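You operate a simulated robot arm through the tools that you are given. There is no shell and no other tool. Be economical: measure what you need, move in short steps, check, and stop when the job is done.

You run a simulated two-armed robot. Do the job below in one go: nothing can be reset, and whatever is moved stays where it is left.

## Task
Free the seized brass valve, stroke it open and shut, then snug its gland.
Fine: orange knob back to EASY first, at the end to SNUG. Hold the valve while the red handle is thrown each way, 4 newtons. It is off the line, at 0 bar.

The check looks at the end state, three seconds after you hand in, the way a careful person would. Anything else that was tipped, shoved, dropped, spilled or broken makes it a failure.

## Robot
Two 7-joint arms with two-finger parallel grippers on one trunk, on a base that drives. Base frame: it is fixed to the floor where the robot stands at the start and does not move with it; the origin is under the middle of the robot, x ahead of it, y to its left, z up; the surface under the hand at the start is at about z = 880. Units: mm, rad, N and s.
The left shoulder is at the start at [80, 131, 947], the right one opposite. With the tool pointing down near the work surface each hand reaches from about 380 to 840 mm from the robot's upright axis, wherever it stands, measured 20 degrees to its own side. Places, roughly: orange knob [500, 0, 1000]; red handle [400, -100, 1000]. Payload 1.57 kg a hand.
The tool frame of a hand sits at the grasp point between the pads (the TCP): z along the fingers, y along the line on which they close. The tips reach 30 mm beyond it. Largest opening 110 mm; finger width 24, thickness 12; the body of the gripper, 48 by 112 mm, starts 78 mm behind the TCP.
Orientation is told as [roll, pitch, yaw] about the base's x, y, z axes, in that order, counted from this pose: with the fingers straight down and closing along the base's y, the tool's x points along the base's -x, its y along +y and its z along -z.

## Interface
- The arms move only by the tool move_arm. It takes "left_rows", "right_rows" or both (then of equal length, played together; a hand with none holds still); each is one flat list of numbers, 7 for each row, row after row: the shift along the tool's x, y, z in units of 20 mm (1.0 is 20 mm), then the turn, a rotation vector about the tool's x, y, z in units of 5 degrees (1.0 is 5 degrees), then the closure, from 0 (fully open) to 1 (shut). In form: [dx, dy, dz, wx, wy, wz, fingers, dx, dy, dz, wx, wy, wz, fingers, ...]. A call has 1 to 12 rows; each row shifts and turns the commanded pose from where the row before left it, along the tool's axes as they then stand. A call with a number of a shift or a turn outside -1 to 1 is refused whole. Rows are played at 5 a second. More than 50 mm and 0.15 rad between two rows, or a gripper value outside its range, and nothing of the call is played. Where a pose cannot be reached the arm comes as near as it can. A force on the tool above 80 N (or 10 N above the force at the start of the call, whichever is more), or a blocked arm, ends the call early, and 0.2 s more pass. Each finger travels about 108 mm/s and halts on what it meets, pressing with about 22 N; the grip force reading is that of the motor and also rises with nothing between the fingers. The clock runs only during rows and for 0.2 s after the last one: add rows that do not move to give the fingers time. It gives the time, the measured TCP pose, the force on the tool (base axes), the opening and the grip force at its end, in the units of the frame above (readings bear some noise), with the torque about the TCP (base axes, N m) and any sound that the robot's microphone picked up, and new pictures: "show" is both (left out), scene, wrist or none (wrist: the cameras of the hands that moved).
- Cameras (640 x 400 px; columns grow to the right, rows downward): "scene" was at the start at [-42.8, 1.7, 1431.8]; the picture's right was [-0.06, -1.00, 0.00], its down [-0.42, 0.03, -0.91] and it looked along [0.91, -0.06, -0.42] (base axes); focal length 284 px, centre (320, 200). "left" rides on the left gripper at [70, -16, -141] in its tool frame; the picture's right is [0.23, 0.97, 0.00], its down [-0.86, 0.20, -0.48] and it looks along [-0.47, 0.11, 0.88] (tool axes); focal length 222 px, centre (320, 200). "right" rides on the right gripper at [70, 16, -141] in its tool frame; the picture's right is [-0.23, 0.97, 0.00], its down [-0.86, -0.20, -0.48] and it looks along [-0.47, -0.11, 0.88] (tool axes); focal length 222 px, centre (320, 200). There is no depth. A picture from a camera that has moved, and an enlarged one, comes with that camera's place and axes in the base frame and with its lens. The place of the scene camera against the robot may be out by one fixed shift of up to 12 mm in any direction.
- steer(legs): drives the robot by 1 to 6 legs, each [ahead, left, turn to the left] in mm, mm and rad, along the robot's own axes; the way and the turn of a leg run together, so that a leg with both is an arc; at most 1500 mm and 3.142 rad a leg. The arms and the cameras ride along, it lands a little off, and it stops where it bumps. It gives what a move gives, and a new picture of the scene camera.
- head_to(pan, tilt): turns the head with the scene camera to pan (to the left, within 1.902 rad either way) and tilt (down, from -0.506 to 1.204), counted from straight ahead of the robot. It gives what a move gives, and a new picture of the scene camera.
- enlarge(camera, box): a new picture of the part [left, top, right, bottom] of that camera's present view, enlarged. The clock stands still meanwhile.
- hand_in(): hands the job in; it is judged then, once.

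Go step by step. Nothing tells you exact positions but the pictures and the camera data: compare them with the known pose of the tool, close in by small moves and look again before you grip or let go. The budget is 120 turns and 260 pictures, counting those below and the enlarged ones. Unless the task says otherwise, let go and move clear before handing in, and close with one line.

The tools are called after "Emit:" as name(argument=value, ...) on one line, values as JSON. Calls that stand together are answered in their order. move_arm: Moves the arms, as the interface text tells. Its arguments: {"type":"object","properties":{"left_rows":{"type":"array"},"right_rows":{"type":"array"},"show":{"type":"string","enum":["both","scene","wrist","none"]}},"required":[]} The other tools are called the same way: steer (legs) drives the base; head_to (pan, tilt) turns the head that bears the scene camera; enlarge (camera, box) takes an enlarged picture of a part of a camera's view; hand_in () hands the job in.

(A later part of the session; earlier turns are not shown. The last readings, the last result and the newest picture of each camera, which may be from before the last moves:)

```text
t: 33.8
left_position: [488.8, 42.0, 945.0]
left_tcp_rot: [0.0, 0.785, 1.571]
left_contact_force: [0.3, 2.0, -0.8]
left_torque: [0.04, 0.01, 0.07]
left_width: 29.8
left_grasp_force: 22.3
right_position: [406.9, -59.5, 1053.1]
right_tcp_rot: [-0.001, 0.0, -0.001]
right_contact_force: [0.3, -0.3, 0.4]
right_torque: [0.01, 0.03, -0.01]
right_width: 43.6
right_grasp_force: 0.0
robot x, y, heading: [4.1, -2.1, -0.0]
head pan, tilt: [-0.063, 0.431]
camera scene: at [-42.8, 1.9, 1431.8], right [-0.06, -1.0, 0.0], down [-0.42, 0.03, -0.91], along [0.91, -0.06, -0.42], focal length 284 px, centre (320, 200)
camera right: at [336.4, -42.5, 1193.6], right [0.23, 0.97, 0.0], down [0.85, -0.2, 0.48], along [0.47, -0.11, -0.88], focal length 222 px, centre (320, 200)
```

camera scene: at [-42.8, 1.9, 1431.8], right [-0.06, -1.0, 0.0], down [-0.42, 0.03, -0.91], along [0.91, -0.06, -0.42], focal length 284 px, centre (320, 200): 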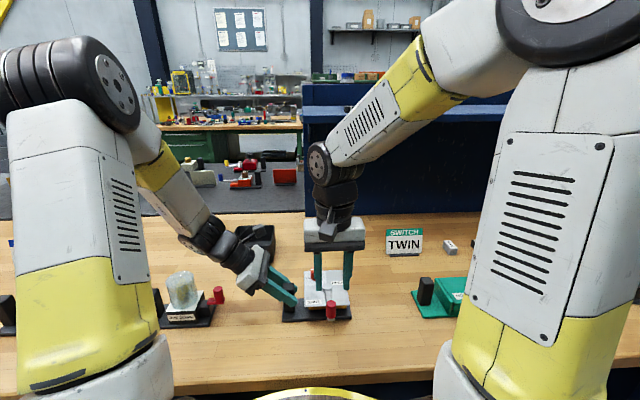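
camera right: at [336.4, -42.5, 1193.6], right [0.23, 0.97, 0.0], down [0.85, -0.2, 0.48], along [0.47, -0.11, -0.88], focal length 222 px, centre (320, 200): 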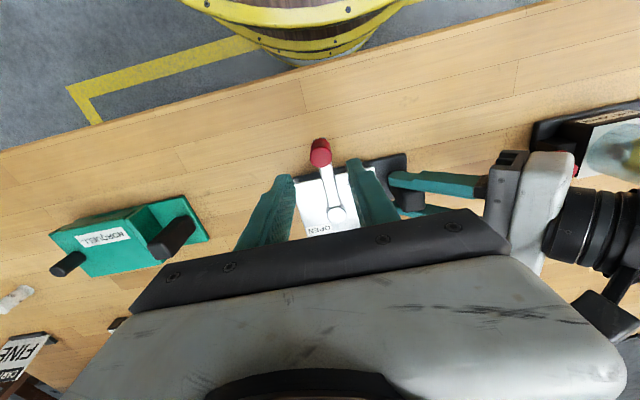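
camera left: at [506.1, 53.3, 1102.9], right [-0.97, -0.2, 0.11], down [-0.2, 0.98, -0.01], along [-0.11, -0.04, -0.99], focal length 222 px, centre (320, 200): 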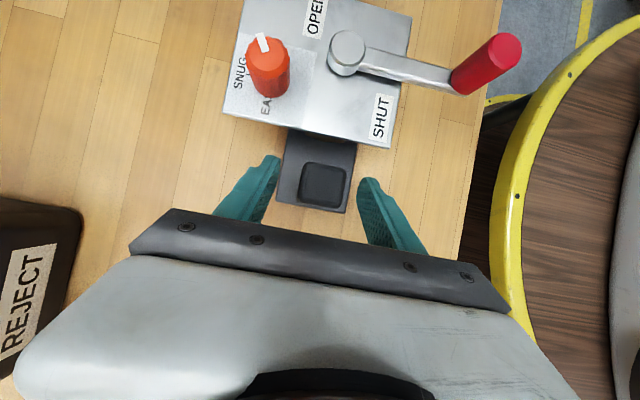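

I'll take a close look to re-measure the handle from here.

Emit:
enlarge(camera="right", box=[260, 120, 400, 240])

Emit:
enlarge(camera="scene", box=[270, 240, 370, 330])

```text
3.33 times, centred on (330, 180) of right
camera zoom: at [336.4, -42.5, 1193.6], right [0.23, 0.97, 0.0], down [0.85, -0.2, 0.48], along [0.47, -0.11, -0.88], focal length 740 px, centre (287, 267)
```

zoom: 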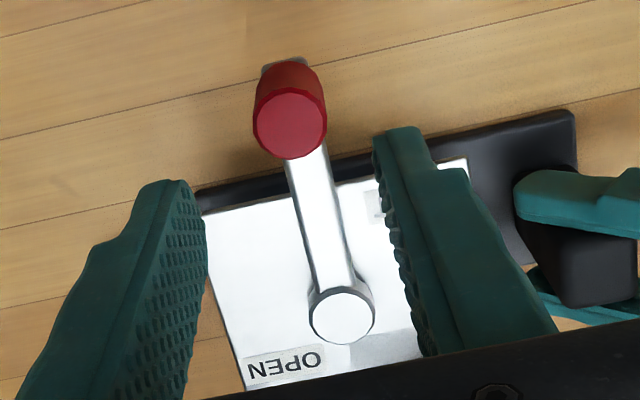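

```text
4.44 times, centred on (320, 285) of scene
camera zoom: at [-42.8, 1.9, 1431.8], right [-0.06, -1.0, 0.0], down [-0.42, 0.03, -0.91], along [0.91, -0.06, -0.42], focal length 1261 px, centre (320, -178)
```

zoom: 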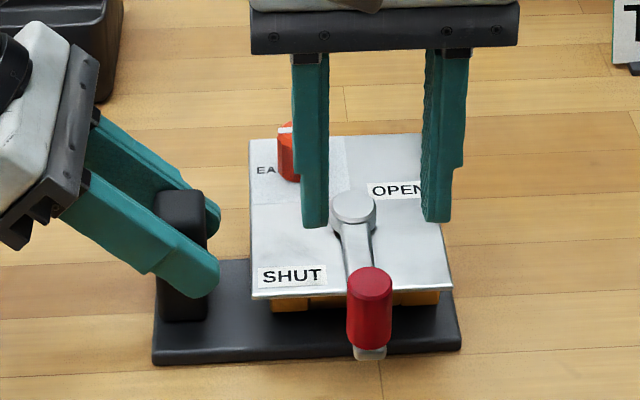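

Handle confirmed at [402, -58], 21 mm thick. I'll lower the fingers around it.

Emit:
move_arm(right_rows=[0.25, 0.08, 0.5, 0, 0, 0, 0.6, 0, 0, 1, 0, 0, 0, 0.6, 0, 0, 1, 0, 0, 0, 0.6, 0, 0, 1, 0, 0, 0, 0.6, 0, 0, 0, 0, 0, 0, 0.72], show="wrist")

Emit:
enlarge(camera="scene", box=[270, 240, 370, 330])

```text
t: 35.0
left_position: [490.2, 41.4, 945.4]
left_tcp_rot: [0.001, 0.786, 1.572]
left_contact_force: [-0.2, 0.4, 0.3]
left_torque: [-0.01, 0.03, -0.02]
left_width: 29.9
left_grasp_force: 22.3
right_position: [402.5, -59.2, 982.1]
right_tcp_rot: [0.001, 0.002, 0.0]
right_contact_force: [-1.2, -0.5, 0.4]
right_torque: [-0.01, 0.01, -0.02]
right_width: 30.9
right_grasp_force: 0.0
robot x, y, heading: [-0.8, -1.4, 0.002]
head pan, tilt: [-0.063, 0.431]
camera right: at [331.9, -42.0, 1123.0], right [0.23, 0.97, 0.0], down [0.86, -0.2, 0.48], along [0.47, -0.11, -0.88], focal length 222 px, centre (320, 200)
```

right: 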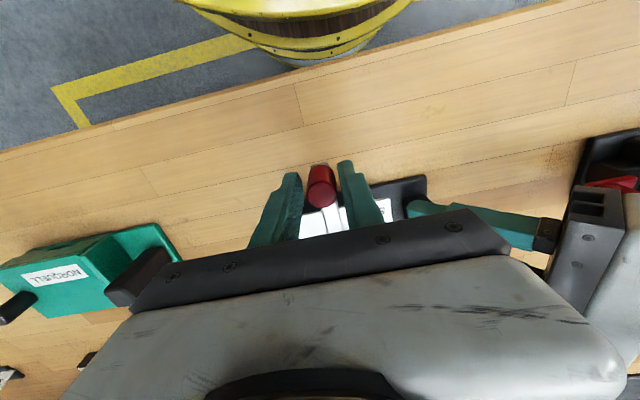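

```text
4.44 times, centred on (320, 285) of scene
camera zoom: at [-42.8, 1.8, 1431.8], right [-0.06, -1.0, 0.0], down [-0.42, 0.03, -0.91], along [0.91, -0.06, -0.42], focal length 1261 px, centre (320, -178)
```

zoom: 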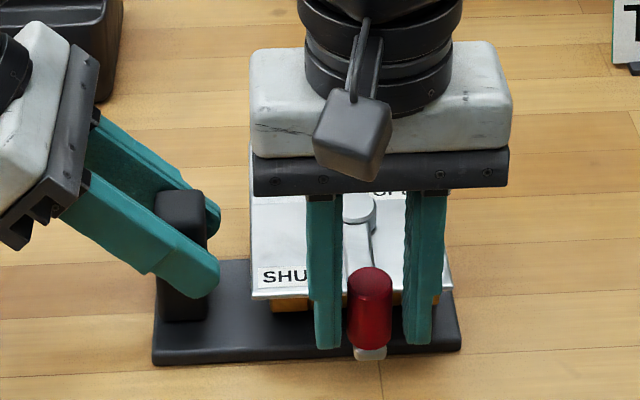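

The handle is caged. I'll swing it counter-clockwise around the hub toward OPEN, half way first.

Emit:
move_arm(right_rows=[0, 0, 0, 0, 0, 0, 0.77, -0.017, -0.388, 0, 0, 0, -1, 0.77, -0.017, -0.388, 0, 0, 0, -1, 0.77, -0.017, -0.388, 0, 0, 0, -1, 0.77], show="none")

Emit:
enlarge(camera="scene", box=[270, 240, 370, 330])

```text
t: 36.0
left_position: [489.5, 43.1, 945.7]
left_tcp_rot: [0.0, 0.785, 1.571]
left_contact_force: [-0.7, -4.4, 0.1]
left_torque: [0.15, -0.04, 0.22]
left_width: 29.6
left_grasp_force: 22.4
right_position: [404.7, -81.6, 983.2]
right_tcp_rot: [0.001, 0.0, 0.264]
right_contact_force: [0.8, 3.4, 0.2]
right_torque: [0.03, -0.05, -0.02]
right_width: 28.5
right_grasp_force: 1.8
robot x, y, heading: [-1.1, 1.0, 0.002]
head pan, tilt: [-0.063, 0.431]
```

```text
4.44 times, centred on (320, 285) of scene
camera zoom: at [-42.7, 1.8, 1431.8], right [-0.06, -1.0, 0.0], down [-0.42, 0.03, -0.91], along [0.91, -0.06, -0.42], focal length 1261 px, centre (320, -178)
```

zoom: 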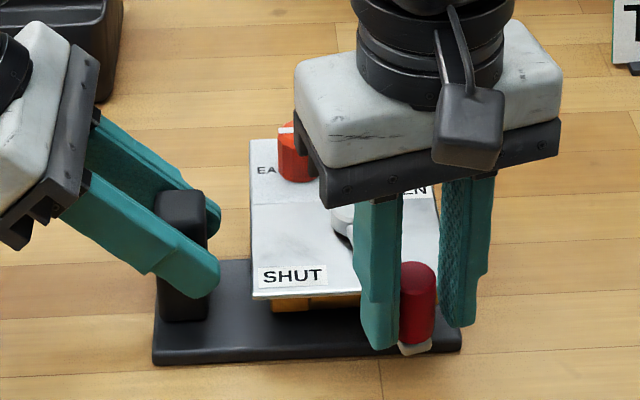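

The handle moves freely at about 3.5 N and the valve stays put. Continuing the swing.

Emit:
move_arm(right_rows=[-0.017, -0.388, 0, 0, 0, -1, 0.77, -0.017, -0.388, 0, 0, 0, -1, 0.77, -0.017, -0.388, 0, 0, 0, -1, 0.77, -0.017, -0.388, 0, 0, 0, -1, 0.77, -0.017, -0.388, 0, 0, 0, -1, 0.77, -0.017, -0.388, 0, 0, 0, -1, 0.77, -0.017, -0.388, 0, 0, 0, -1, 0.77, -0.017, -0.388, 0, 0, 0, -1, 0.77, -0.017, -0.388, 0, 0, 0, -1, 0.77, -0.017, -0.388, 0, 0, 0, -1, 0.77, -0.017, -0.388, 0, 0, 0, -1, 0.77], show="wrist")

Emit:
enlarge(camera="scene", box=[270, 230, 380, 330])

```text
t: 38.4
left_position: [489.2, 41.3, 946.1]
left_tcp_rot: [0.0, 0.787, 1.569]
left_contact_force: [3.3, -2.2, 0.0]
left_torque: [-0.39, 0.1, 0.53]
left_width: 29.8
left_grasp_force: 22.1
right_position: [458.8, -143.3, 982.8]
right_tcp_rot: [0.0, 0.0, 1.222]
right_contact_force: [-3.7, 0.4, -1.0]
right_torque: [0.0, -0.04, 0.01]
right_width: 28.6
right_grasp_force: 1.9
robot x, y, heading: [-4.2, -0.4, 0.001]
head pan, tilt: [-0.063, 0.431]
camera right: at [419.8, -202.8, 1123.8], right [-0.84, 0.55, 0.0], down [0.48, 0.74, 0.48], along [0.26, 0.4, -0.88], focal length 222 px, centre (320, 200)
```

right: 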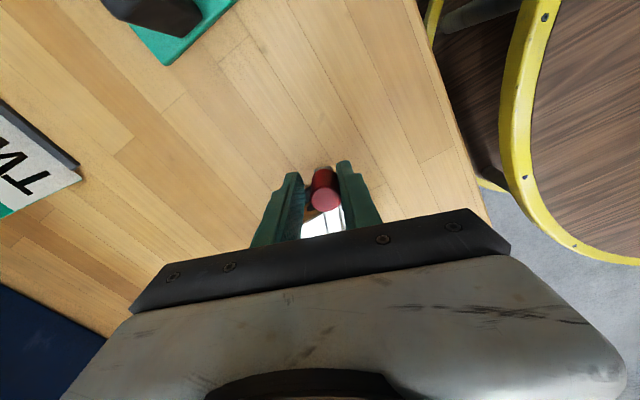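

```text
4.00 times, centred on (325, 280) of scene
camera zoom: at [-42.8, 1.8, 1431.8], right [-0.06, -1.0, 0.0], down [-0.42, 0.03, -0.91], along [0.91, -0.06, -0.42], focal length 1135 px, centre (300, -120)
```

zoom: 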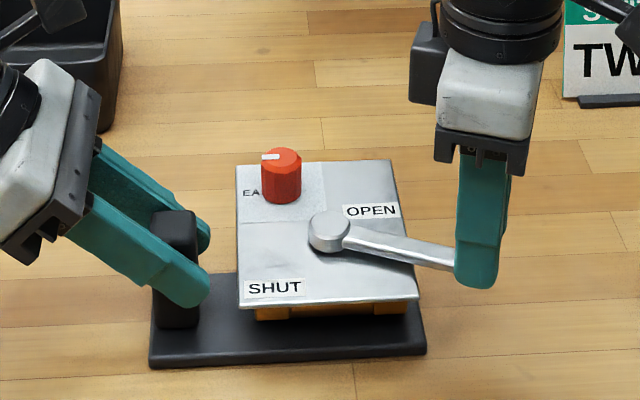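

Force is steady at about 4 N and the lever is at about 70°. I'll go on to the OPEN end, watching for the stop.

Emit:
move_arm(right_rows=[-0.017, -0.388, 0, 0, 0, -1, 0.77, -0.017, -0.388, 0, 0, 0, -1, 0.77, -0.017, -0.388, 0, 0, 0, -1, 0.77, -0.017, -0.388, 0, 0, 0, -1, 0.77, 0, 0, 0, 0, 0, 0, 0.77], show="none")

Emit:
enlarge(camera="scene", box=[270, 230, 380, 330])

Emit:
enlarge(camera="right", box=[240, 110, 400, 250])

```text
t: 39.6
left_position: [489.6, 40.9, 946.5]
left_tcp_rot: [0.0, 0.786, 1.572]
left_contact_force: [2.3, -0.1, -0.6]
left_torque: [-0.13, 0.0, 0.64]
left_width: 29.8
left_grasp_force: 21.6
right_position: [493.0, -148.0, 982.5]
right_tcp_rot: [-0.001, 0.001, 1.572]
right_contact_force: [-3.0, 0.3, -1.2]
right_torque: [-0.03, -0.01, 0.04]
right_width: 27.8
right_grasp_force: 1.8
robot x, y, heading: [-1.0, -0.7, 0.001]
head pan, tilt: [-0.063, 0.431]
```

```text
4.00 times, centred on (325, 280) of scene
camera zoom: at [-42.8, 1.8, 1431.8], right [-0.06, -1.0, 0.0], down [-0.42, 0.03, -0.91], along [0.91, -0.06, -0.42], focal length 1135 px, centre (300, -120)
```

zoom: 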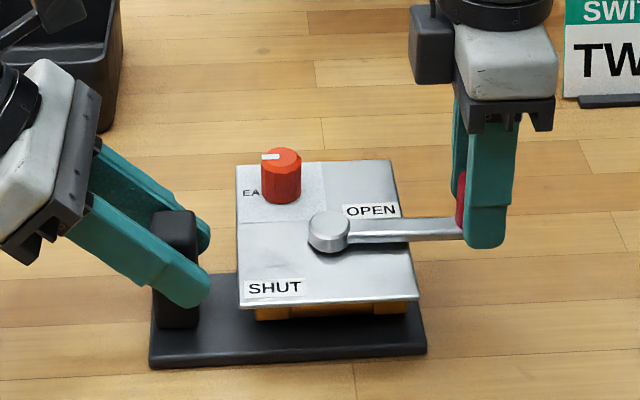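

```text
2.86 times, centred on (320, 180) of right
camera zoom: at [474.8, -216.8, 1123.2], right [-0.97, 0.23, 0.0], down [0.2, 0.86, 0.48], along [0.11, 0.47, -0.88], focal length 635 px, centre (320, 257)
```

zoom: 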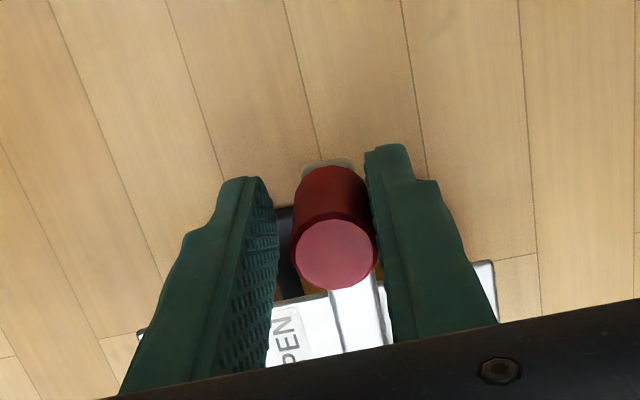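

The lever is at about 87°. Small extra steps to find the stop.

Emit:
move_arm(right_rows=[-0.008, -0.194, 0, 0, 0, -0.5, 0.77, 0, 0, 0, 0, 0, 0, 0.77], show="none")

Emit:
move_arm(right_rows=[-0.008, -0.194, 0, 0, 0, -0.5, 0.77, 0, 0, 0, 0, 0, 0, 0.77], show="none")

Emit:
enlarge(camera="right", box=[240, 110, 400, 250])

Emit:
enlarge(camera="scene", box=[270, 230, 380, 330])

```text
t: 40.2
left_position: [489.9, 42.1, 945.5]
left_tcp_rot: [0.0, 0.785, 1.571]
left_contact_force: [4.0, 0.0, 0.9]
left_torque: [0.18, 0.05, 0.84]
left_width: 29.7
left_grasp_force: 21.9
right_position: [496.1, -147.8, 983.3]
right_tcp_rot: [-0.002, 0.0, 1.613]
right_contact_force: [-3.9, 3.3, -0.8]
right_torque: [0.05, 0.04, -0.06]
right_width: 29.7
right_grasp_force: 2.3
robot x, y, heading: [3.0, 2.1, -0.001]
head pan, tilt: [-0.063, 0.431]
```

```text
t: 40.8
left_position: [489.9, 41.5, 945.8]
left_tcp_rot: [0.001, 0.785, 1.571]
left_contact_force: [6.7, -3.9, 0.1]
left_torque: [0.18, -0.03, 1.03]
left_width: 30.4
left_grasp_force: 21.8
right_position: [499.3, -147.8, 981.8]
right_tcp_rot: [0.0, 0.002, 1.659]
right_contact_force: [-6.5, 1.9, 0.7]
right_torque: [0.03, 0.14, -0.03]
right_width: 31.2
right_grasp_force: 3.1
robot x, y, heading: [-0.3, 0.7, 0.004]
head pan, tilt: [-0.063, 0.431]
```

```text
2.86 times, centred on (320, 180) of right
camera zoom: at [488.2, -218.1, 1123.2], right [-0.99, 0.14, 0.0], down [0.12, 0.87, 0.48], along [0.07, 0.47, -0.88], focal length 635 px, centre (320, 257)
```

zoom: 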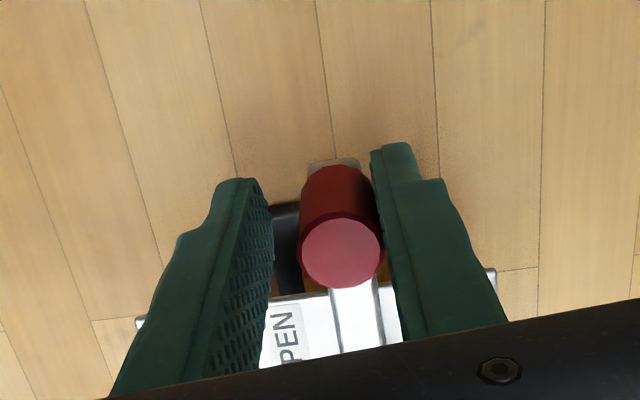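

```text
4.00 times, centred on (325, 280) of scene
camera zoom: at [-42.8, 1.7, 1431.8], right [-0.06, -1.0, 0.0], down [-0.42, 0.03, -0.91], along [0.91, -0.06, -0.42], focal length 1135 px, centre (300, -120)
```

zoom: 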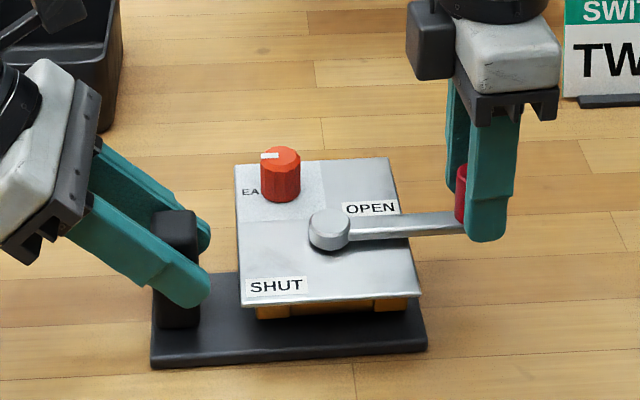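

The force rose to 6.5 N, so the OPEN stop is reached. I'll swing it back clockwise to SHUT now.

Emit:
move_arm(right_rows=[-0.017, 0.388, 0, 0, 0, 1, 0.77, -0.017, 0.388, 0, 0, 0, 1, 0.77, -0.017, 0.388, 0, 0, 0, 1, 0.77, -0.017, 0.388, 0, 0, 0, 1, 0.77, -0.017, 0.388, 0, 0, 0, 1, 0.77, -0.017, 0.388, 0, 0, 0, 1, 0.77, -0.017, 0.388, 0, 0, 0, 1, 0.77, -0.017, 0.388, 0, 0, 0, 1, 0.77, -0.017, 0.388, 0, 0, 0, 1, 0.77], show="none")

Emit:
enlarge(camera="scene", box=[270, 230, 380, 330])

```text
t: 42.8
left_position: [490.3, 41.2, 946.2]
left_tcp_rot: [0.001, 0.786, 1.57]
left_contact_force: [-3.1, 1.8, 0.9]
left_torque: [-0.31, 0.19, -0.65]
left_width: 30.1
left_grasp_force: 21.6
right_position: [432.1, -128.0, 984.9]
right_tcp_rot: [0.0, 0.0, 0.87]
right_contact_force: [1.5, -3.3, -0.2]
right_torque: [-0.06, 0.03, -0.06]
right_width: 28.5
right_grasp_force: 2.2
robot x, y, heading: [-2.6, -0.3, 0.0]
head pan, tilt: [-0.063, 0.431]
```

```text
4.00 times, centred on (325, 280) of scene
camera zoom: at [-42.8, 1.7, 1431.8], right [-0.06, -1.0, 0.0], down [-0.42, 0.03, -0.91], along [0.91, -0.06, -0.42], focal length 1135 px, centre (300, -120)
```

zoom: 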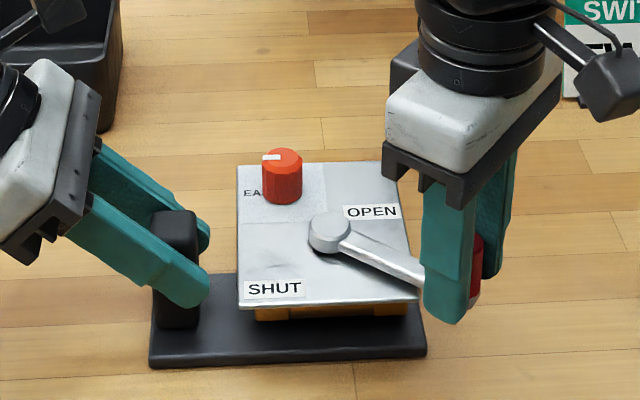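

Returning at about 3.6 N with the valve steady. Continuing toward SHUT.

Emit:
move_arm(right_rows=[-0.017, 0.388, 0, 0, 0, 1, 0.77, -0.017, 0.388, 0, 0, 0, 1, 0.77, -0.017, 0.388, 0, 0, 0, 1, 0.77, -0.017, 0.388, 0, 0, 0, 1, 0.77, -0.017, 0.388, 0, 0, 0, 1, 0.77, -0.017, 0.388, 0, 0, 0, 1, 0.77, -0.017, 0.388, 0, 0, 0, 1, 0.77, -0.017, 0.388, 0, 0, 0, 1, 0.77, -0.017, 0.388, 0, 0, 0, 1, 0.77], show="none")

Emit:
move_arm(right_rows=[-0.017, 0.388, 0, 0, 0, 1, 0.77, 0, 0, 0, 0, 0, 0, 0.77], show="none")

Emit:
enlarge(camera="scene", box=[270, 230, 380, 330])

Emit:
enlarge(camera="left", box=[220, 0, 540, 200])

```text
t: 44.8
left_position: [489.4, 41.9, 946.5]
left_tcp_rot: [0.001, 0.786, 1.572]
left_contact_force: [1.8, 5.2, -0.2]
left_torque: [-0.06, 0.22, -0.29]
left_width: 29.8
left_grasp_force: 22.1
right_position: [401.3, -67.2, 981.6]
right_tcp_rot: [0.0, 0.003, 0.087]
right_contact_force: [-1.2, -3.7, -0.8]
right_torque: [0.06, 0.02, -0.08]
right_width: 29.3
right_grasp_force: 2.3
robot x, y, heading: [-0.7, -3.3, -0.001]
head pan, tilt: [-0.063, 0.431]
```

```text
t: 45.4
left_position: [489.0, 41.3, 945.7]
left_tcp_rot: [0.0, 0.784, 1.57]
left_contact_force: [1.9, 4.3, 0.8]
left_torque: [0.12, 0.14, -0.17]
left_width: 29.9
left_grasp_force: 21.8
right_position: [401.1, -60.3, 981.8]
right_tcp_rot: [-0.001, 0.0, -0.001]
right_contact_force: [-1.7, -3.1, 0.0]
right_torque: [0.02, 0.03, -0.02]
right_width: 28.5
right_grasp_force: 1.5
robot x, y, heading: [0.3, 1.6, 0.002]
head pan, tilt: [-0.063, 0.431]
```

```text
4.00 times, centred on (325, 280) of scene
camera zoom: at [-42.7, 1.9, 1431.8], right [-0.06, -1.0, 0.0], down [-0.42, 0.03, -0.91], along [0.91, -0.06, -0.42], focal length 1135 px, centre (300, -120)
```

zoom: 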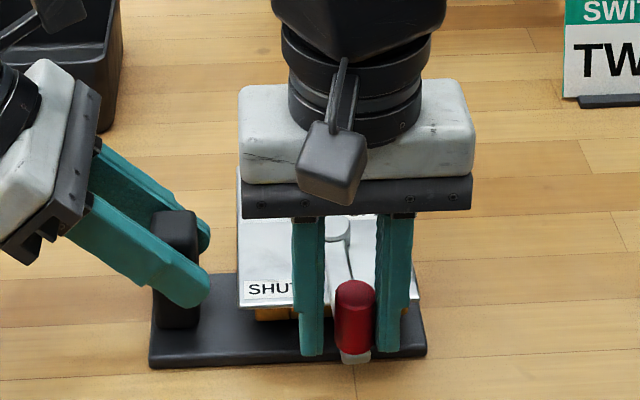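

```text
2.00 times, centred on (380, 100) of left
camera zoom: at [506.3, 93.1, 1095.4], right [-0.97, -0.16, 0.16], down [-0.2, 0.94, -0.27], along [-0.11, -0.29, -0.95], focal length 444 px, centre (200, 400)
```

zoom: 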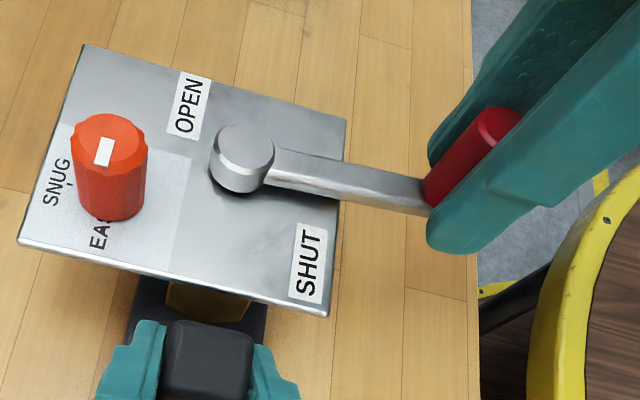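

The lever is a few degrees short of SHUT. Small steps to the stop.

Emit:
move_arm(right_rows=[0, 0.17, 0, 0, 0, 0.4, 0.77, 0, 0, 0, 0, 0, 0, 0.77], show="none")

Emit:
move_arm(right_rows=[0, 0.17, 0, 0, 0, 0.4, 0.77, 0, 0, 0, 0, 0, 0, 0.77], show="none")

Emit:
enlarge(camera="left", box=[220, 0, 540, 200])

Emit:
enlarge(camera="scene", box=[270, 230, 380, 330])

```text
t: 46.0
left_position: [490.0, 42.2, 945.6]
left_tcp_rot: [-0.001, 0.785, 1.572]
left_contact_force: [2.5, 4.9, 0.6]
left_torque: [0.12, 0.16, -0.12]
left_width: 29.9
left_grasp_force: 22.1
right_position: [401.5, -55.0, 982.2]
right_tcp_rot: [0.0, 0.001, -0.035]
right_contact_force: [-1.2, -3.8, 0.4]
right_torque: [-0.03, 0.03, -0.01]
right_width: 28.4
right_grasp_force: 2.1
robot x, y, heading: [-3.7, 3.8, 0.005]
head pan, tilt: [-0.063, 0.431]
```

```text
t: 46.6
left_position: [489.5, 41.6, 945.6]
left_tcp_rot: [0.0, 0.785, 1.57]
left_contact_force: [3.1, 6.2, -0.7]
left_torque: [-0.11, 0.09, -0.25]
left_width: 29.9
left_grasp_force: 21.6
right_position: [401.3, -53.6, 981.8]
right_tcp_rot: [-0.001, -0.001, -0.069]
right_contact_force: [-1.9, -5.5, 2.1]
right_torque: [-0.01, -0.01, -0.04]
right_width: 30.1
right_grasp_force: 2.8
robot x, y, heading: [-2.0, -3.0, -0.003]
head pan, tilt: [-0.063, 0.431]
```

```text
2.00 times, centred on (380, 100) of left
camera zoom: at [506.2, 93.0, 1095.4], right [-0.97, -0.16, 0.16], down [-0.2, 0.94, -0.27], along [-0.11, -0.29, -0.95], focal length 444 px, centre (200, 400)
```

zoom: 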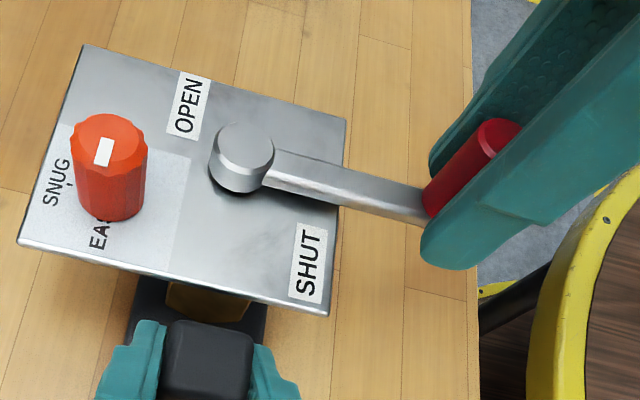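

```text
4.00 times, centred on (325, 280) of scene
camera zoom: at [-42.8, 1.8, 1431.8], right [-0.06, -1.0, 0.0], down [-0.42, 0.03, -0.91], along [0.91, -0.06, -0.42], focal length 1135 px, centre (300, -120)
```

zoom: 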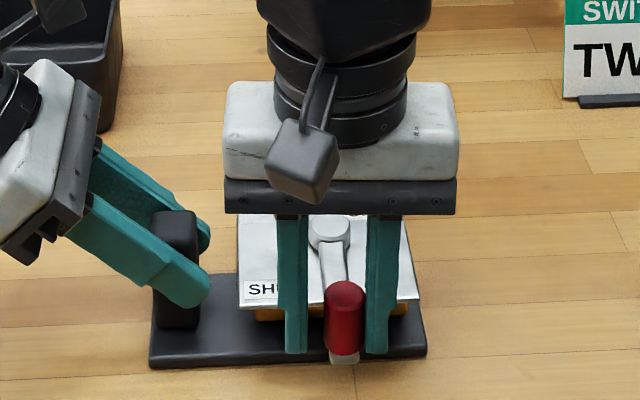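

The SHUT stop is felt: force rises and the lever is back where it began. I'll back off the finger, open, lift, and move back above the knob.

Emit:
move_arm(right_rows=[0, -0.2, 0, 0, 0, 0, 0.65, 0, 0, 0, 0, 0, 0, 0.55, 0, 0, -1, 0, 0, 0, 0.55, 0, 0, -1, 0, 0, 0, 0.55, 0, 0, -1, 0, 0, 0, 0.55, 0, 0, -1, 0, 0, 0, 0.55], show="none")

Emit:
enlarge(camera="left", box=[220, 0, 540, 200])

Emit:
move_arm(right_rows=[-0.96, 0.27, 0, 0, 0, 0, 0.55, -0.96, 0.27, 0, 0, 0, 0, 0.55, -0.96, 0.27, 0, 0, 0, 0, 0.55, -0.96, 0.27, 0, 0, 0, 0, 0.55, -0.96, 0.27, 0, 0, 0, 0, 0.55, -0.96, 0.27, 0, 0, 0, 0, 0.55, -0.96, 0.27, 0, 0, 0, 0, 0.55], show="none")

Emit:
move_arm(right_rows=[0, 0, 0, 0, 0, -1, 0.55, 0, 0, 0, 0, 0, -1, 0.55, 0, 0, 0, 0, 0, -1, 0.55, 0, 0, 0, 0, 0, -1, 0.55, 0, 0, 0, 0, 0, -1, 0.55, 0, 0, 0, 0, 0, -1, 0.55, 0, 0, 0, 0, 0, -1, 0.55, 0, 0, 0, 0, 0, -1, 0.55, 0, 0, 0, 0, 0, -1, 0.55, 0, 0, 0, 0, 0, -1, 0.55, 0, 0, 0, 0, 0, -1, 0.55, 0, 0, 0, 0, 0, -1, 0.55], show="none")

Emit:
move_arm(right_rows=[0, 0, 0, 0, 0, -1, 0.55, 0, 0, 0, 0, 0, -1, 0.55, 0, 0, 0, 0, 0, -1, 0.55, 0, 0, 0, 0, 0, -1, 0.55, 0, 0, 0, 0, 0, -1, 0.55, 0, 0, 0, 0, 0, -1, 0.55], show="none")

Emit:
enlarge(camera="right", box=[250, 80, 390, 200])

```text
t: 48.0
left_position: [489.0, 40.6, 946.1]
left_tcp_rot: [0.0, 0.786, 1.572]
left_contact_force: [-1.0, -0.5, 0.1]
left_torque: [-0.14, 0.18, -0.18]
left_width: 29.9
left_grasp_force: 21.6
right_position: [400.7, -55.3, 1062.9]
right_tcp_rot: [0.0, 0.001, -0.07]
right_contact_force: [0.2, -0.1, -0.1]
right_torque: [0.01, 0.02, 0.01]
right_width: 49.6
right_grasp_force: 0.0
robot x, y, heading: [-1.0, -2.1, -0.001]
head pan, tilt: [-0.063, 0.431]
```

```text
2.00 times, centred on (380, 100) of left
camera zoom: at [506.2, 92.9, 1095.4], right [-0.97, -0.16, 0.16], down [-0.2, 0.94, -0.27], along [-0.11, -0.29, -0.95], focal length 444 px, centre (200, 400)
```

zoom: 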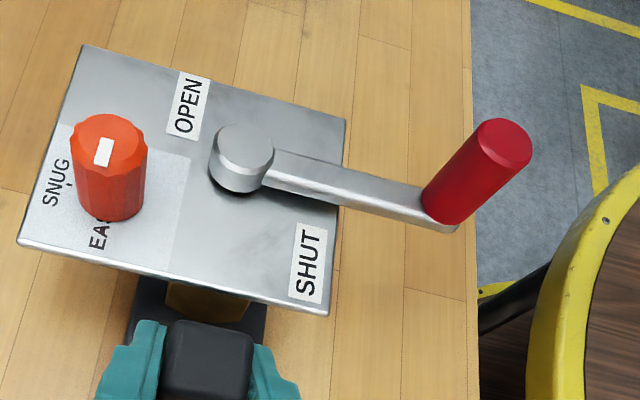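

```text
t: 49.6
left_position: [488.5, 42.0, 945.3]
left_tcp_rot: [-0.001, 0.787, 1.571]
left_contact_force: [-1.2, 1.0, 0.5]
left_torque: [-0.13, 0.18, -0.07]
left_width: 29.6
left_grasp_force: 22.4
right_position: [537.2, -28.6, 1063.0]
right_tcp_rot: [-0.001, 0.001, -0.07]
right_contact_force: [-0.3, 0.3, -0.6]
right_torque: [0.03, 0.0, 0.0]
right_width: 49.6
right_grasp_force: 0.1
robot x, y, heading: [-1.0, 3.6, 0.001]
head pan, tilt: [-0.063, 0.431]
```

```text
t: 52.2
left_position: [488.0, 41.5, 945.6]
left_tcp_rot: [-0.001, 0.784, 1.57]
left_contact_force: [-0.1, 0.1, -1.0]
left_torque: [0.06, 0.14, -0.09]
left_width: 30.0
left_grasp_force: 21.7
right_position: [538.3, -28.2, 1062.4]
right_tcp_rot: [0.0, 0.001, 0.978]
right_contact_force: [0.1, -0.8, -0.1]
right_torque: [-0.01, -0.01, 0.05]
right_width: 49.4
right_grasp_force: 0.0
robot x, y, heading: [-1.4, -3.0, -0.002]
head pan, tilt: [-0.063, 0.431]
```

```text
t: 53.6
left_position: [490.3, 42.5, 945.6]
left_tcp_rot: [0.0, 0.785, 1.571]
left_contact_force: [0.8, 0.7, 1.3]
left_torque: [-0.01, 0.12, -0.11]
left_width: 30.0
left_grasp_force: 21.8
right_position: [537.4, -28.3, 1063.4]
right_tcp_rot: [0.0, 0.0, 1.503]
right_contact_force: [0.1, -0.6, -0.1]
right_torque: [0.0, 0.01, -0.01]
right_width: 49.5
right_grasp_force: 0.1
robot x, y, heading: [-0.3, 1.3, 0.002]
head pan, tilt: [-0.063, 0.431]
```

```text
3.33 times, centred on (320, 140) of right
camera zoom: at [515.4, -96.1, 1204.1], right [-0.96, 0.29, 0.0], down [0.26, 0.84, 0.48], along [0.14, 0.46, -0.88], focal length 740 px, centre (320, 400)
```

zoom: 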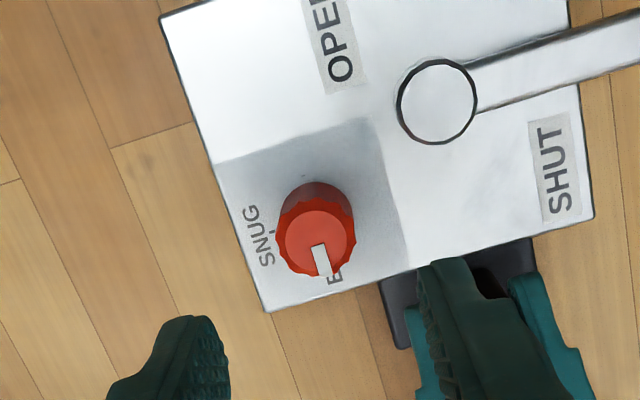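

Lever sits on SHUT and the knob still points to EASY at [536, -30], under the hand. Lowering, gripping and turning clockwise toward SNUG.

Emit:
move_arm(right_rows=[0.07, 0.05, 0.9, 0, 0, 0, 0.55, 0, 0, 0.9, 0, 0, 0, 0.55, 0, 0, 0.9, 0, 0, 0, 0.55, 0, 0, 0.9, 0, 0, 0, 0.55, 0, 0, 0.9, 0, 0, 0, 0.55], show="none")

Emit:
enlarge(camera="right", box=[250, 110, 390, 230])

```text
t: 54.8
left_position: [489.0, 41.8, 944.9]
left_tcp_rot: [0.002, 0.786, 1.569]
left_contact_force: [-0.5, 1.6, 0.3]
left_torque: [-0.48, 0.15, -0.03]
left_width: 29.7
left_grasp_force: 21.5
right_position: [536.8, -30.0, 971.3]
right_tcp_rot: [-0.001, 0.001, 1.501]
right_contact_force: [-0.2, -1.1, 6.3]
right_torque: [-0.01, 0.23, 0.08]
right_width: 49.9
right_grasp_force: 0.1
robot x, y, heading: [-0.4, -3.2, -0.0]
head pan, tilt: [-0.063, 0.431]
```

```text
3.33 times, centred on (320, 170) of right
camera zoom: at [514.7, -97.3, 1112.8], right [-0.96, 0.29, 0.0], down [0.26, 0.84, 0.48], along [0.14, 0.46, -0.88], focal length 740 px, centre (320, 300)
```

zoom: 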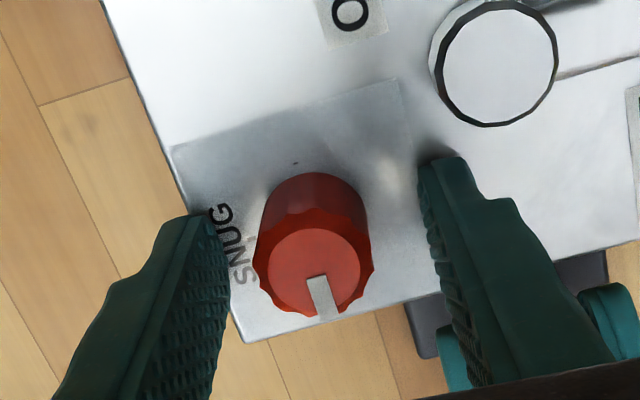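

The tips touch the plate lightly; I'll lift 3 mm, then grip and turn clockwise.

Emit:
move_arm(right_rows=[0, 0, -0.15, 0, 0, 0, 0.65, 0, 0, 0, 0, 0, 0, 0.75, 0, 0, 0, 0, 0, 0, 0.9, 0, 0, 0, 0, 0, 0, 1, 0, 0, 0, 0, 0, 1, 1, 0, 0, 0, 0, 0, 1, 1, 0, 0, 0, 0, 0, 1, 1, 0, 0, 0, 0, 0, 1, 1, 0, 0, 0, 0, 0, 1, 1, 0, 0, 0, 0, 0, 1, 1, 0, 0, 0, 0, 0, 1, 1, 0, 0, 0, 0, 0, 1, 1], show="none")

Emit:
move_arm(right_rows=[0, 0, 0, 0, 0, 1, 1, 0, 0, 0, 0, 0, 1, 1, 0, 0, 0, 0, 0, 1, 1, 0, 0, 0, 0, 0, 1, 1, 0, 0, 0, 0, 0, 1, 1, 0, 0, 0, 0, 0, 1, 1, 0, 0, 0, 0, 0, 1, 1], show="none")

Emit:
enlarge(camera="right", box=[250, 110, 390, 230])

Emit:
enlarge(camera="left", box=[220, 0, 420, 125])

```text
t: 57.4
left_position: [488.9, 40.4, 946.2]
left_tcp_rot: [0.002, 0.786, 1.571]
left_contact_force: [-26.6, 15.3, 17.5]
left_torque: [-0.66, -0.07, -0.7]
left_width: 30.0
left_grasp_force: 22.0
right_position: [536.3, -30.6, 976.2]
right_tcp_rot: [0.0, -0.001, 0.801]
right_contact_force: [23.6, -19.2, -5.5]
right_torque: [-0.39, -0.54, 0.06]
right_width: 25.3
right_grasp_force: 22.5
robot x, y, heading: [-1.0, 2.6, -0.003]
head pan, tilt: [-0.063, 0.431]
```

```text
t: 59.0
left_position: [488.5, 41.1, 944.1]
left_tcp_rot: [0.0, 0.785, 1.57]
left_contact_force: [-26.6, 21.2, 17.3]
left_torque: [-0.3, 0.03, -0.53]
left_width: 30.0
left_grasp_force: 22.1
right_position: [536.2, -29.6, 976.5]
right_tcp_rot: [-0.002, -0.001, 0.191]
right_contact_force: [23.0, -22.6, -4.7]
right_torque: [-0.5, -0.39, 0.05]
right_width: 25.1
right_grasp_force: 21.5
robot x, y, heading: [3.6, -5.2, -0.003]
head pan, tilt: [-0.063, 0.431]
```

```text
3.33 times, centred on (320, 170) of right
camera zoom: at [463.8, -26.9, 1116.9], right [0.04, 1.0, 0.0], down [0.88, -0.03, 0.48], along [0.48, -0.02, -0.88], focal length 740 px, centre (320, 300)
```

zoom: 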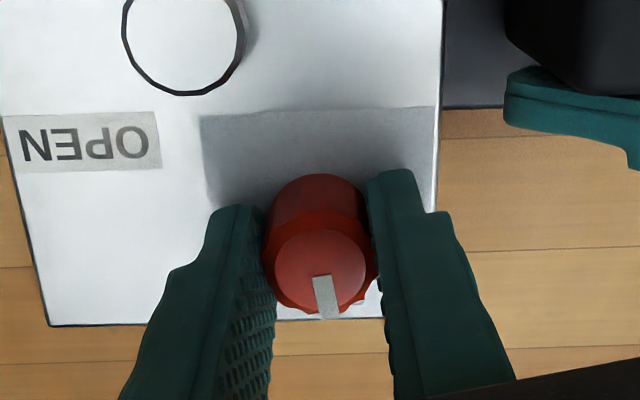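

```text
3.20 times, centred on (320, 62) of left
camera zoom: at [505.9, 93.1, 1095.5], right [-0.97, -0.16, 0.16], down [-0.2, 0.94, -0.27], along [-0.11, -0.29, -0.95], focal length 711 px, centre (320, 640)
```

zoom: 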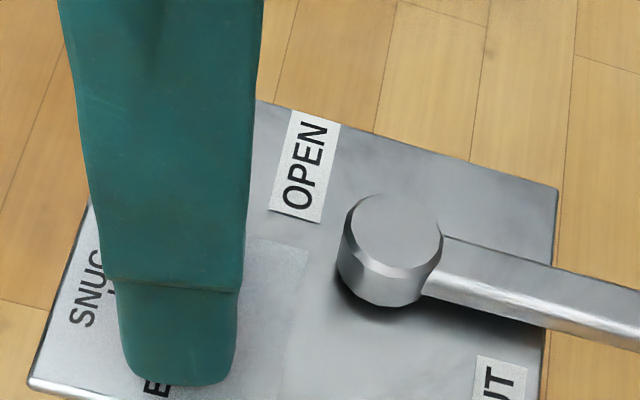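

The pointer is about 11° from SNUG, but the hands are squeezing sideways against each other through the valve. I'll release the knob to relax that and re-centre before the last bit.

Emit:
move_arm(right_rows=[0, 0, 0, 0, 0, 0, 0.85, 0, 0, 0, 0, 0, 0, 0.7, 0, 0, 0, 0, 0, 0, 0.6, 0, 0, 0, 0, 0, 0, 0.6], show="none")

Emit:
enlarge(camera="right", box=[250, 110, 390, 230])

Emit:
enlarge(camera="left", box=[220, 0, 420, 125])

```text
t: 60.0
left_position: [490.0, 41.2, 944.9]
left_tcp_rot: [-0.002, 0.785, 1.57]
left_contact_force: [1.4, -0.8, -0.8]
left_torque: [0.41, 0.02, 0.0]
left_width: 29.8
left_grasp_force: 22.0
right_position: [537.6, -29.5, 976.5]
right_tcp_rot: [-0.001, 0.001, 0.191]
right_contact_force: [0.6, 0.0, 0.7]
right_torque: [0.03, -0.04, -0.02]
right_width: 44.0
right_grasp_force: 0.1
robot x, y, heading: [4.2, -0.2, 0.005]
head pan, tilt: [-0.063, 0.431]
```

```text
3.33 times, centred on (320, 170) of right
camera zoom: at [463.7, -25.9, 1117.0], right [0.04, 1.0, 0.0], down [0.88, -0.03, 0.48], along [0.48, -0.02, -0.88], focal length 740 px, centre (320, 300)
```

zoom: 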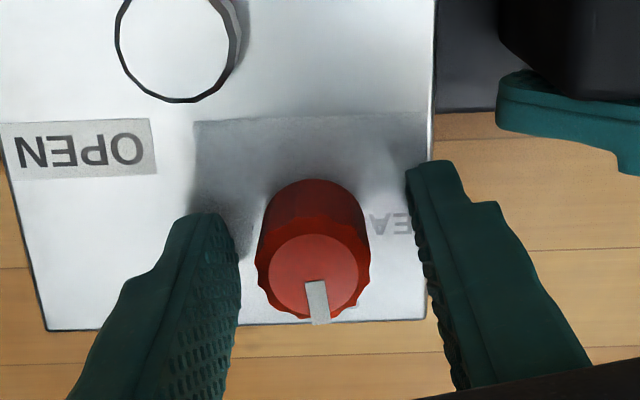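

```text
3.20 times, centred on (320, 62) of left
camera zoom: at [506.5, 92.9, 1095.3], right [-0.97, -0.16, 0.16], down [-0.2, 0.94, -0.27], along [-0.11, -0.29, -0.95], focal length 711 px, centre (320, 640)
```

zoom: 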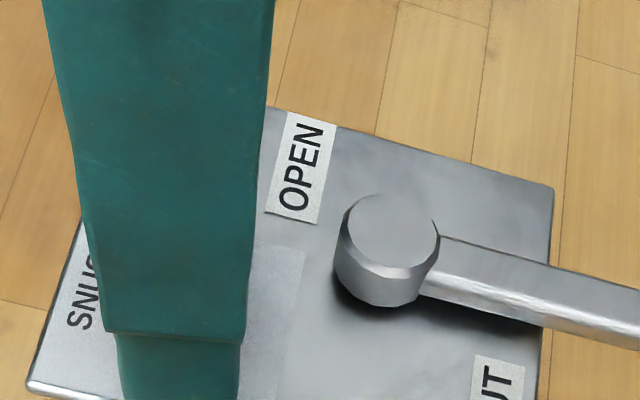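

The valve stayed in place and the force is gone; the pointer is some 5° short of the SNUG tick. I'll lift off for a clean view before the final touch.

Emit:
move_arm(right_rows=[0, 0, -1, 0, 0, 0, 0.6, 0, 0, -1, 0, 0, 0, 0.6, 0, 0, -1, 0, 0, 0, 0.6, 0, 0, -1, 0, 0, 0, 0.6], show="none")

Emit:
enlarge(camera="right", box=[270, 110, 370, 180])

Emit:
enlarge(camera="left", box=[220, 30, 320, 130])

```text
t: 61.0
left_position: [489.7, 41.4, 945.5]
left_tcp_rot: [0.0, 0.785, 1.572]
left_contact_force: [-0.4, 1.4, 0.4]
left_torque: [0.47, -0.02, 0.02]
left_width: 29.9
left_grasp_force: 22.0
right_position: [535.9, -30.7, 1057.6]
right_tcp_rot: [0.001, 0.0, 0.191]
right_contact_force: [-0.7, -0.1, 0.3]
right_torque: [-0.02, 0.03, -0.02]
right_width: 44.0
right_grasp_force: 0.1
robot x, y, heading: [-1.8, 0.9, 0.0]
head pan, tilt: [-0.063, 0.431]
```

```text
5.71 times, centred on (320, 145) of right
camera zoom: at [463.4, -26.9, 1197.7], right [0.04, 1.0, 0.0], down [0.88, -0.03, 0.48], along [0.48, -0.02, -0.88], focal length 1269 px, centre (320, 514)
```

zoom: 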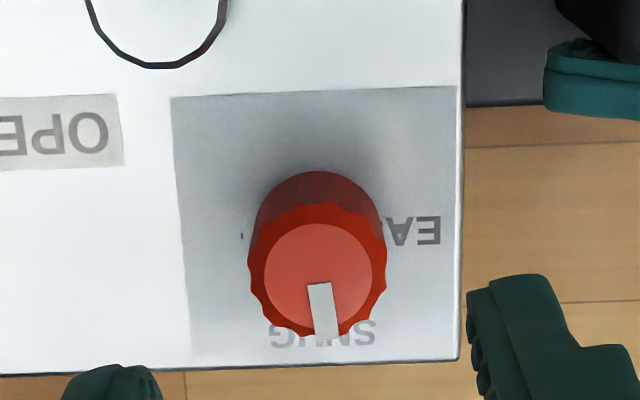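

```text
4.00 times, centred on (270, 80) of left
camera zoom: at [506.4, 93.0, 1095.3], right [-0.97, -0.16, 0.16], down [-0.2, 0.94, -0.27], along [-0.11, -0.29, -0.95], focal length 888 px, centre (520, 680)
```

zoom: 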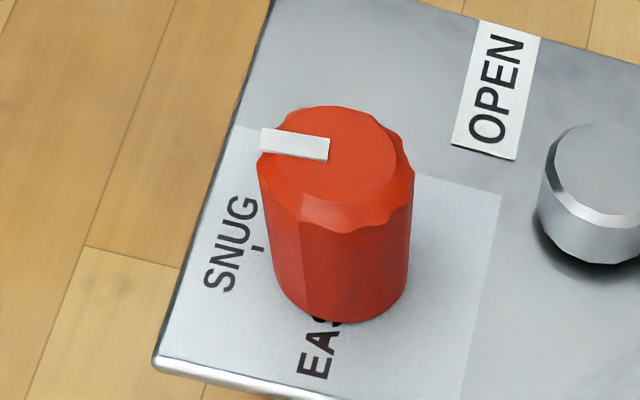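

The pointer is about 7° counter-clockwise of the SNUG tick; knob centre is [538, -31]. I'll regrip and turn it that last bit clockwise.

Emit:
move_arm(right_rows=[-0.08, -0.02, 0.8, 0, 0, 0, 0.6, 0, 0, 0.8, 0, 0, 0, 0.6, 0, 0, 0.8, 0, 0, 0, 0.6, 0, 0, 0.8, 0, 0, 0, 0.6, 0, 0, 0.8, 0, 0, 0, 0.6, 0, 0, 0, 0, 0, 0, 0.75, 0, 0, 0, 0, 0, 0, 0.9, 0, 0, 0, 0, 0, 0, 1, 0, 0, 0, 0, 0, 0.7, 1, 0, 0, 0, 0, 0, 0.7, 1, 0, 0, 0, 0, 0, 0, 1], show="none")

Emit:
move_arm(right_rows=[0, 0, 0, 0, 0, 0, 0.85, 0, 0, 0, 0, 0, 0, 0.7, 0, 0, 0, 0, 0, 0, 0.6, 0, 0, -1, 0, 0, 0, 0.6, 0, 0, -1, 0, 0, 0, 0.6, 0, 0, -1, 0, 0, 0, 0.6, 0, 0, -1, 0, 0, 0, 0.6], show="none")

Emit:
enlarge(camera="right", box=[270, 110, 370, 180])

Emit:
enlarge(camera="left", box=[220, 30, 320, 130])

```text
t: 63.4
left_position: [489.0, 42.3, 945.6]
left_tcp_rot: [-0.001, 0.786, 1.572]
left_contact_force: [-1.3, 3.0, -0.4]
left_torque: [0.22, 0.01, 0.03]
left_width: 29.7
left_grasp_force: 22.1
right_position: [537.1, -30.9, 975.8]
right_tcp_rot: [0.0, 0.0, 0.07]
right_contact_force: [2.2, -2.3, -0.1]
right_torque: [-0.08, -0.21, -0.05]
right_width: 24.9
right_grasp_force: 22.1
robot x, y, heading: [0.8, -1.1, 0.0]
head pan, tilt: [-0.063, 0.431]
```

```text
t: 65.0
left_position: [489.3, 41.8, 945.8]
left_tcp_rot: [-0.001, 0.786, 1.572]
left_contact_force: [-0.1, -0.3, 0.6]
left_torque: [0.42, -0.01, 0.01]
left_width: 29.9
left_grasp_force: 21.8
right_position: [538.5, -30.2, 1055.7]
right_tcp_rot: [0.0, 0.001, 0.069]
right_contact_force: [0.0, -0.4, -0.5]
right_torque: [-0.01, 0.0, 0.02]
right_width: 43.9
right_grasp_force: 0.1
robot x, y, heading: [-0.9, 0.1, -0.002]
head pan, tilt: [-0.063, 0.431]
```

```text
5.71 times, centred on (320, 145) of right
camera zoom: at [466.1, -17.9, 1197.3], right [0.16, 0.99, 0.0], down [0.87, -0.14, 0.48], along [0.47, -0.08, -0.88], focal length 1269 px, centre (320, 514)
```

zoom: 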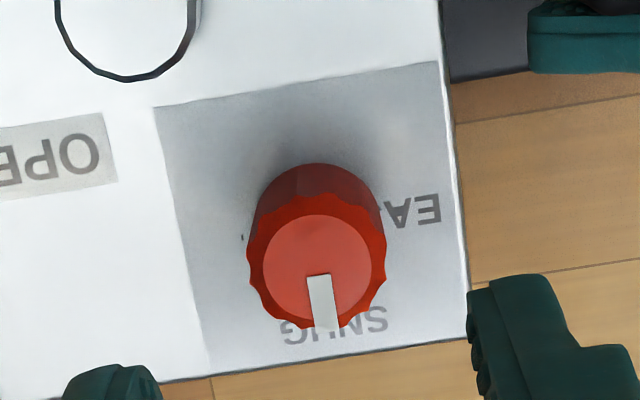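

```text
4.00 times, centred on (270, 80) of left
camera zoom: at [506.4, 93.0, 1095.3], right [-0.97, -0.16, 0.16], down [-0.2, 0.94, -0.27], along [-0.11, -0.29, -0.95], focal length 888 px, centre (520, 680)
```

zoom: 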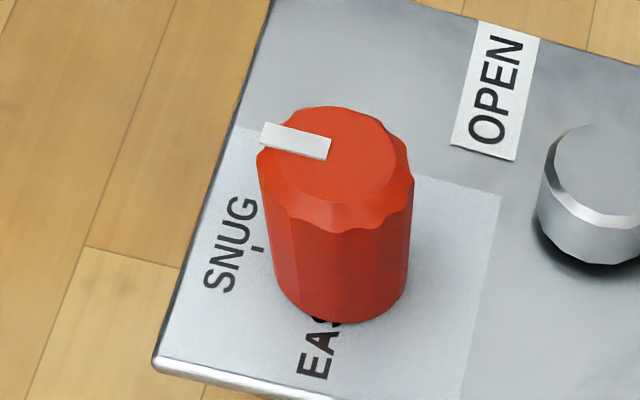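

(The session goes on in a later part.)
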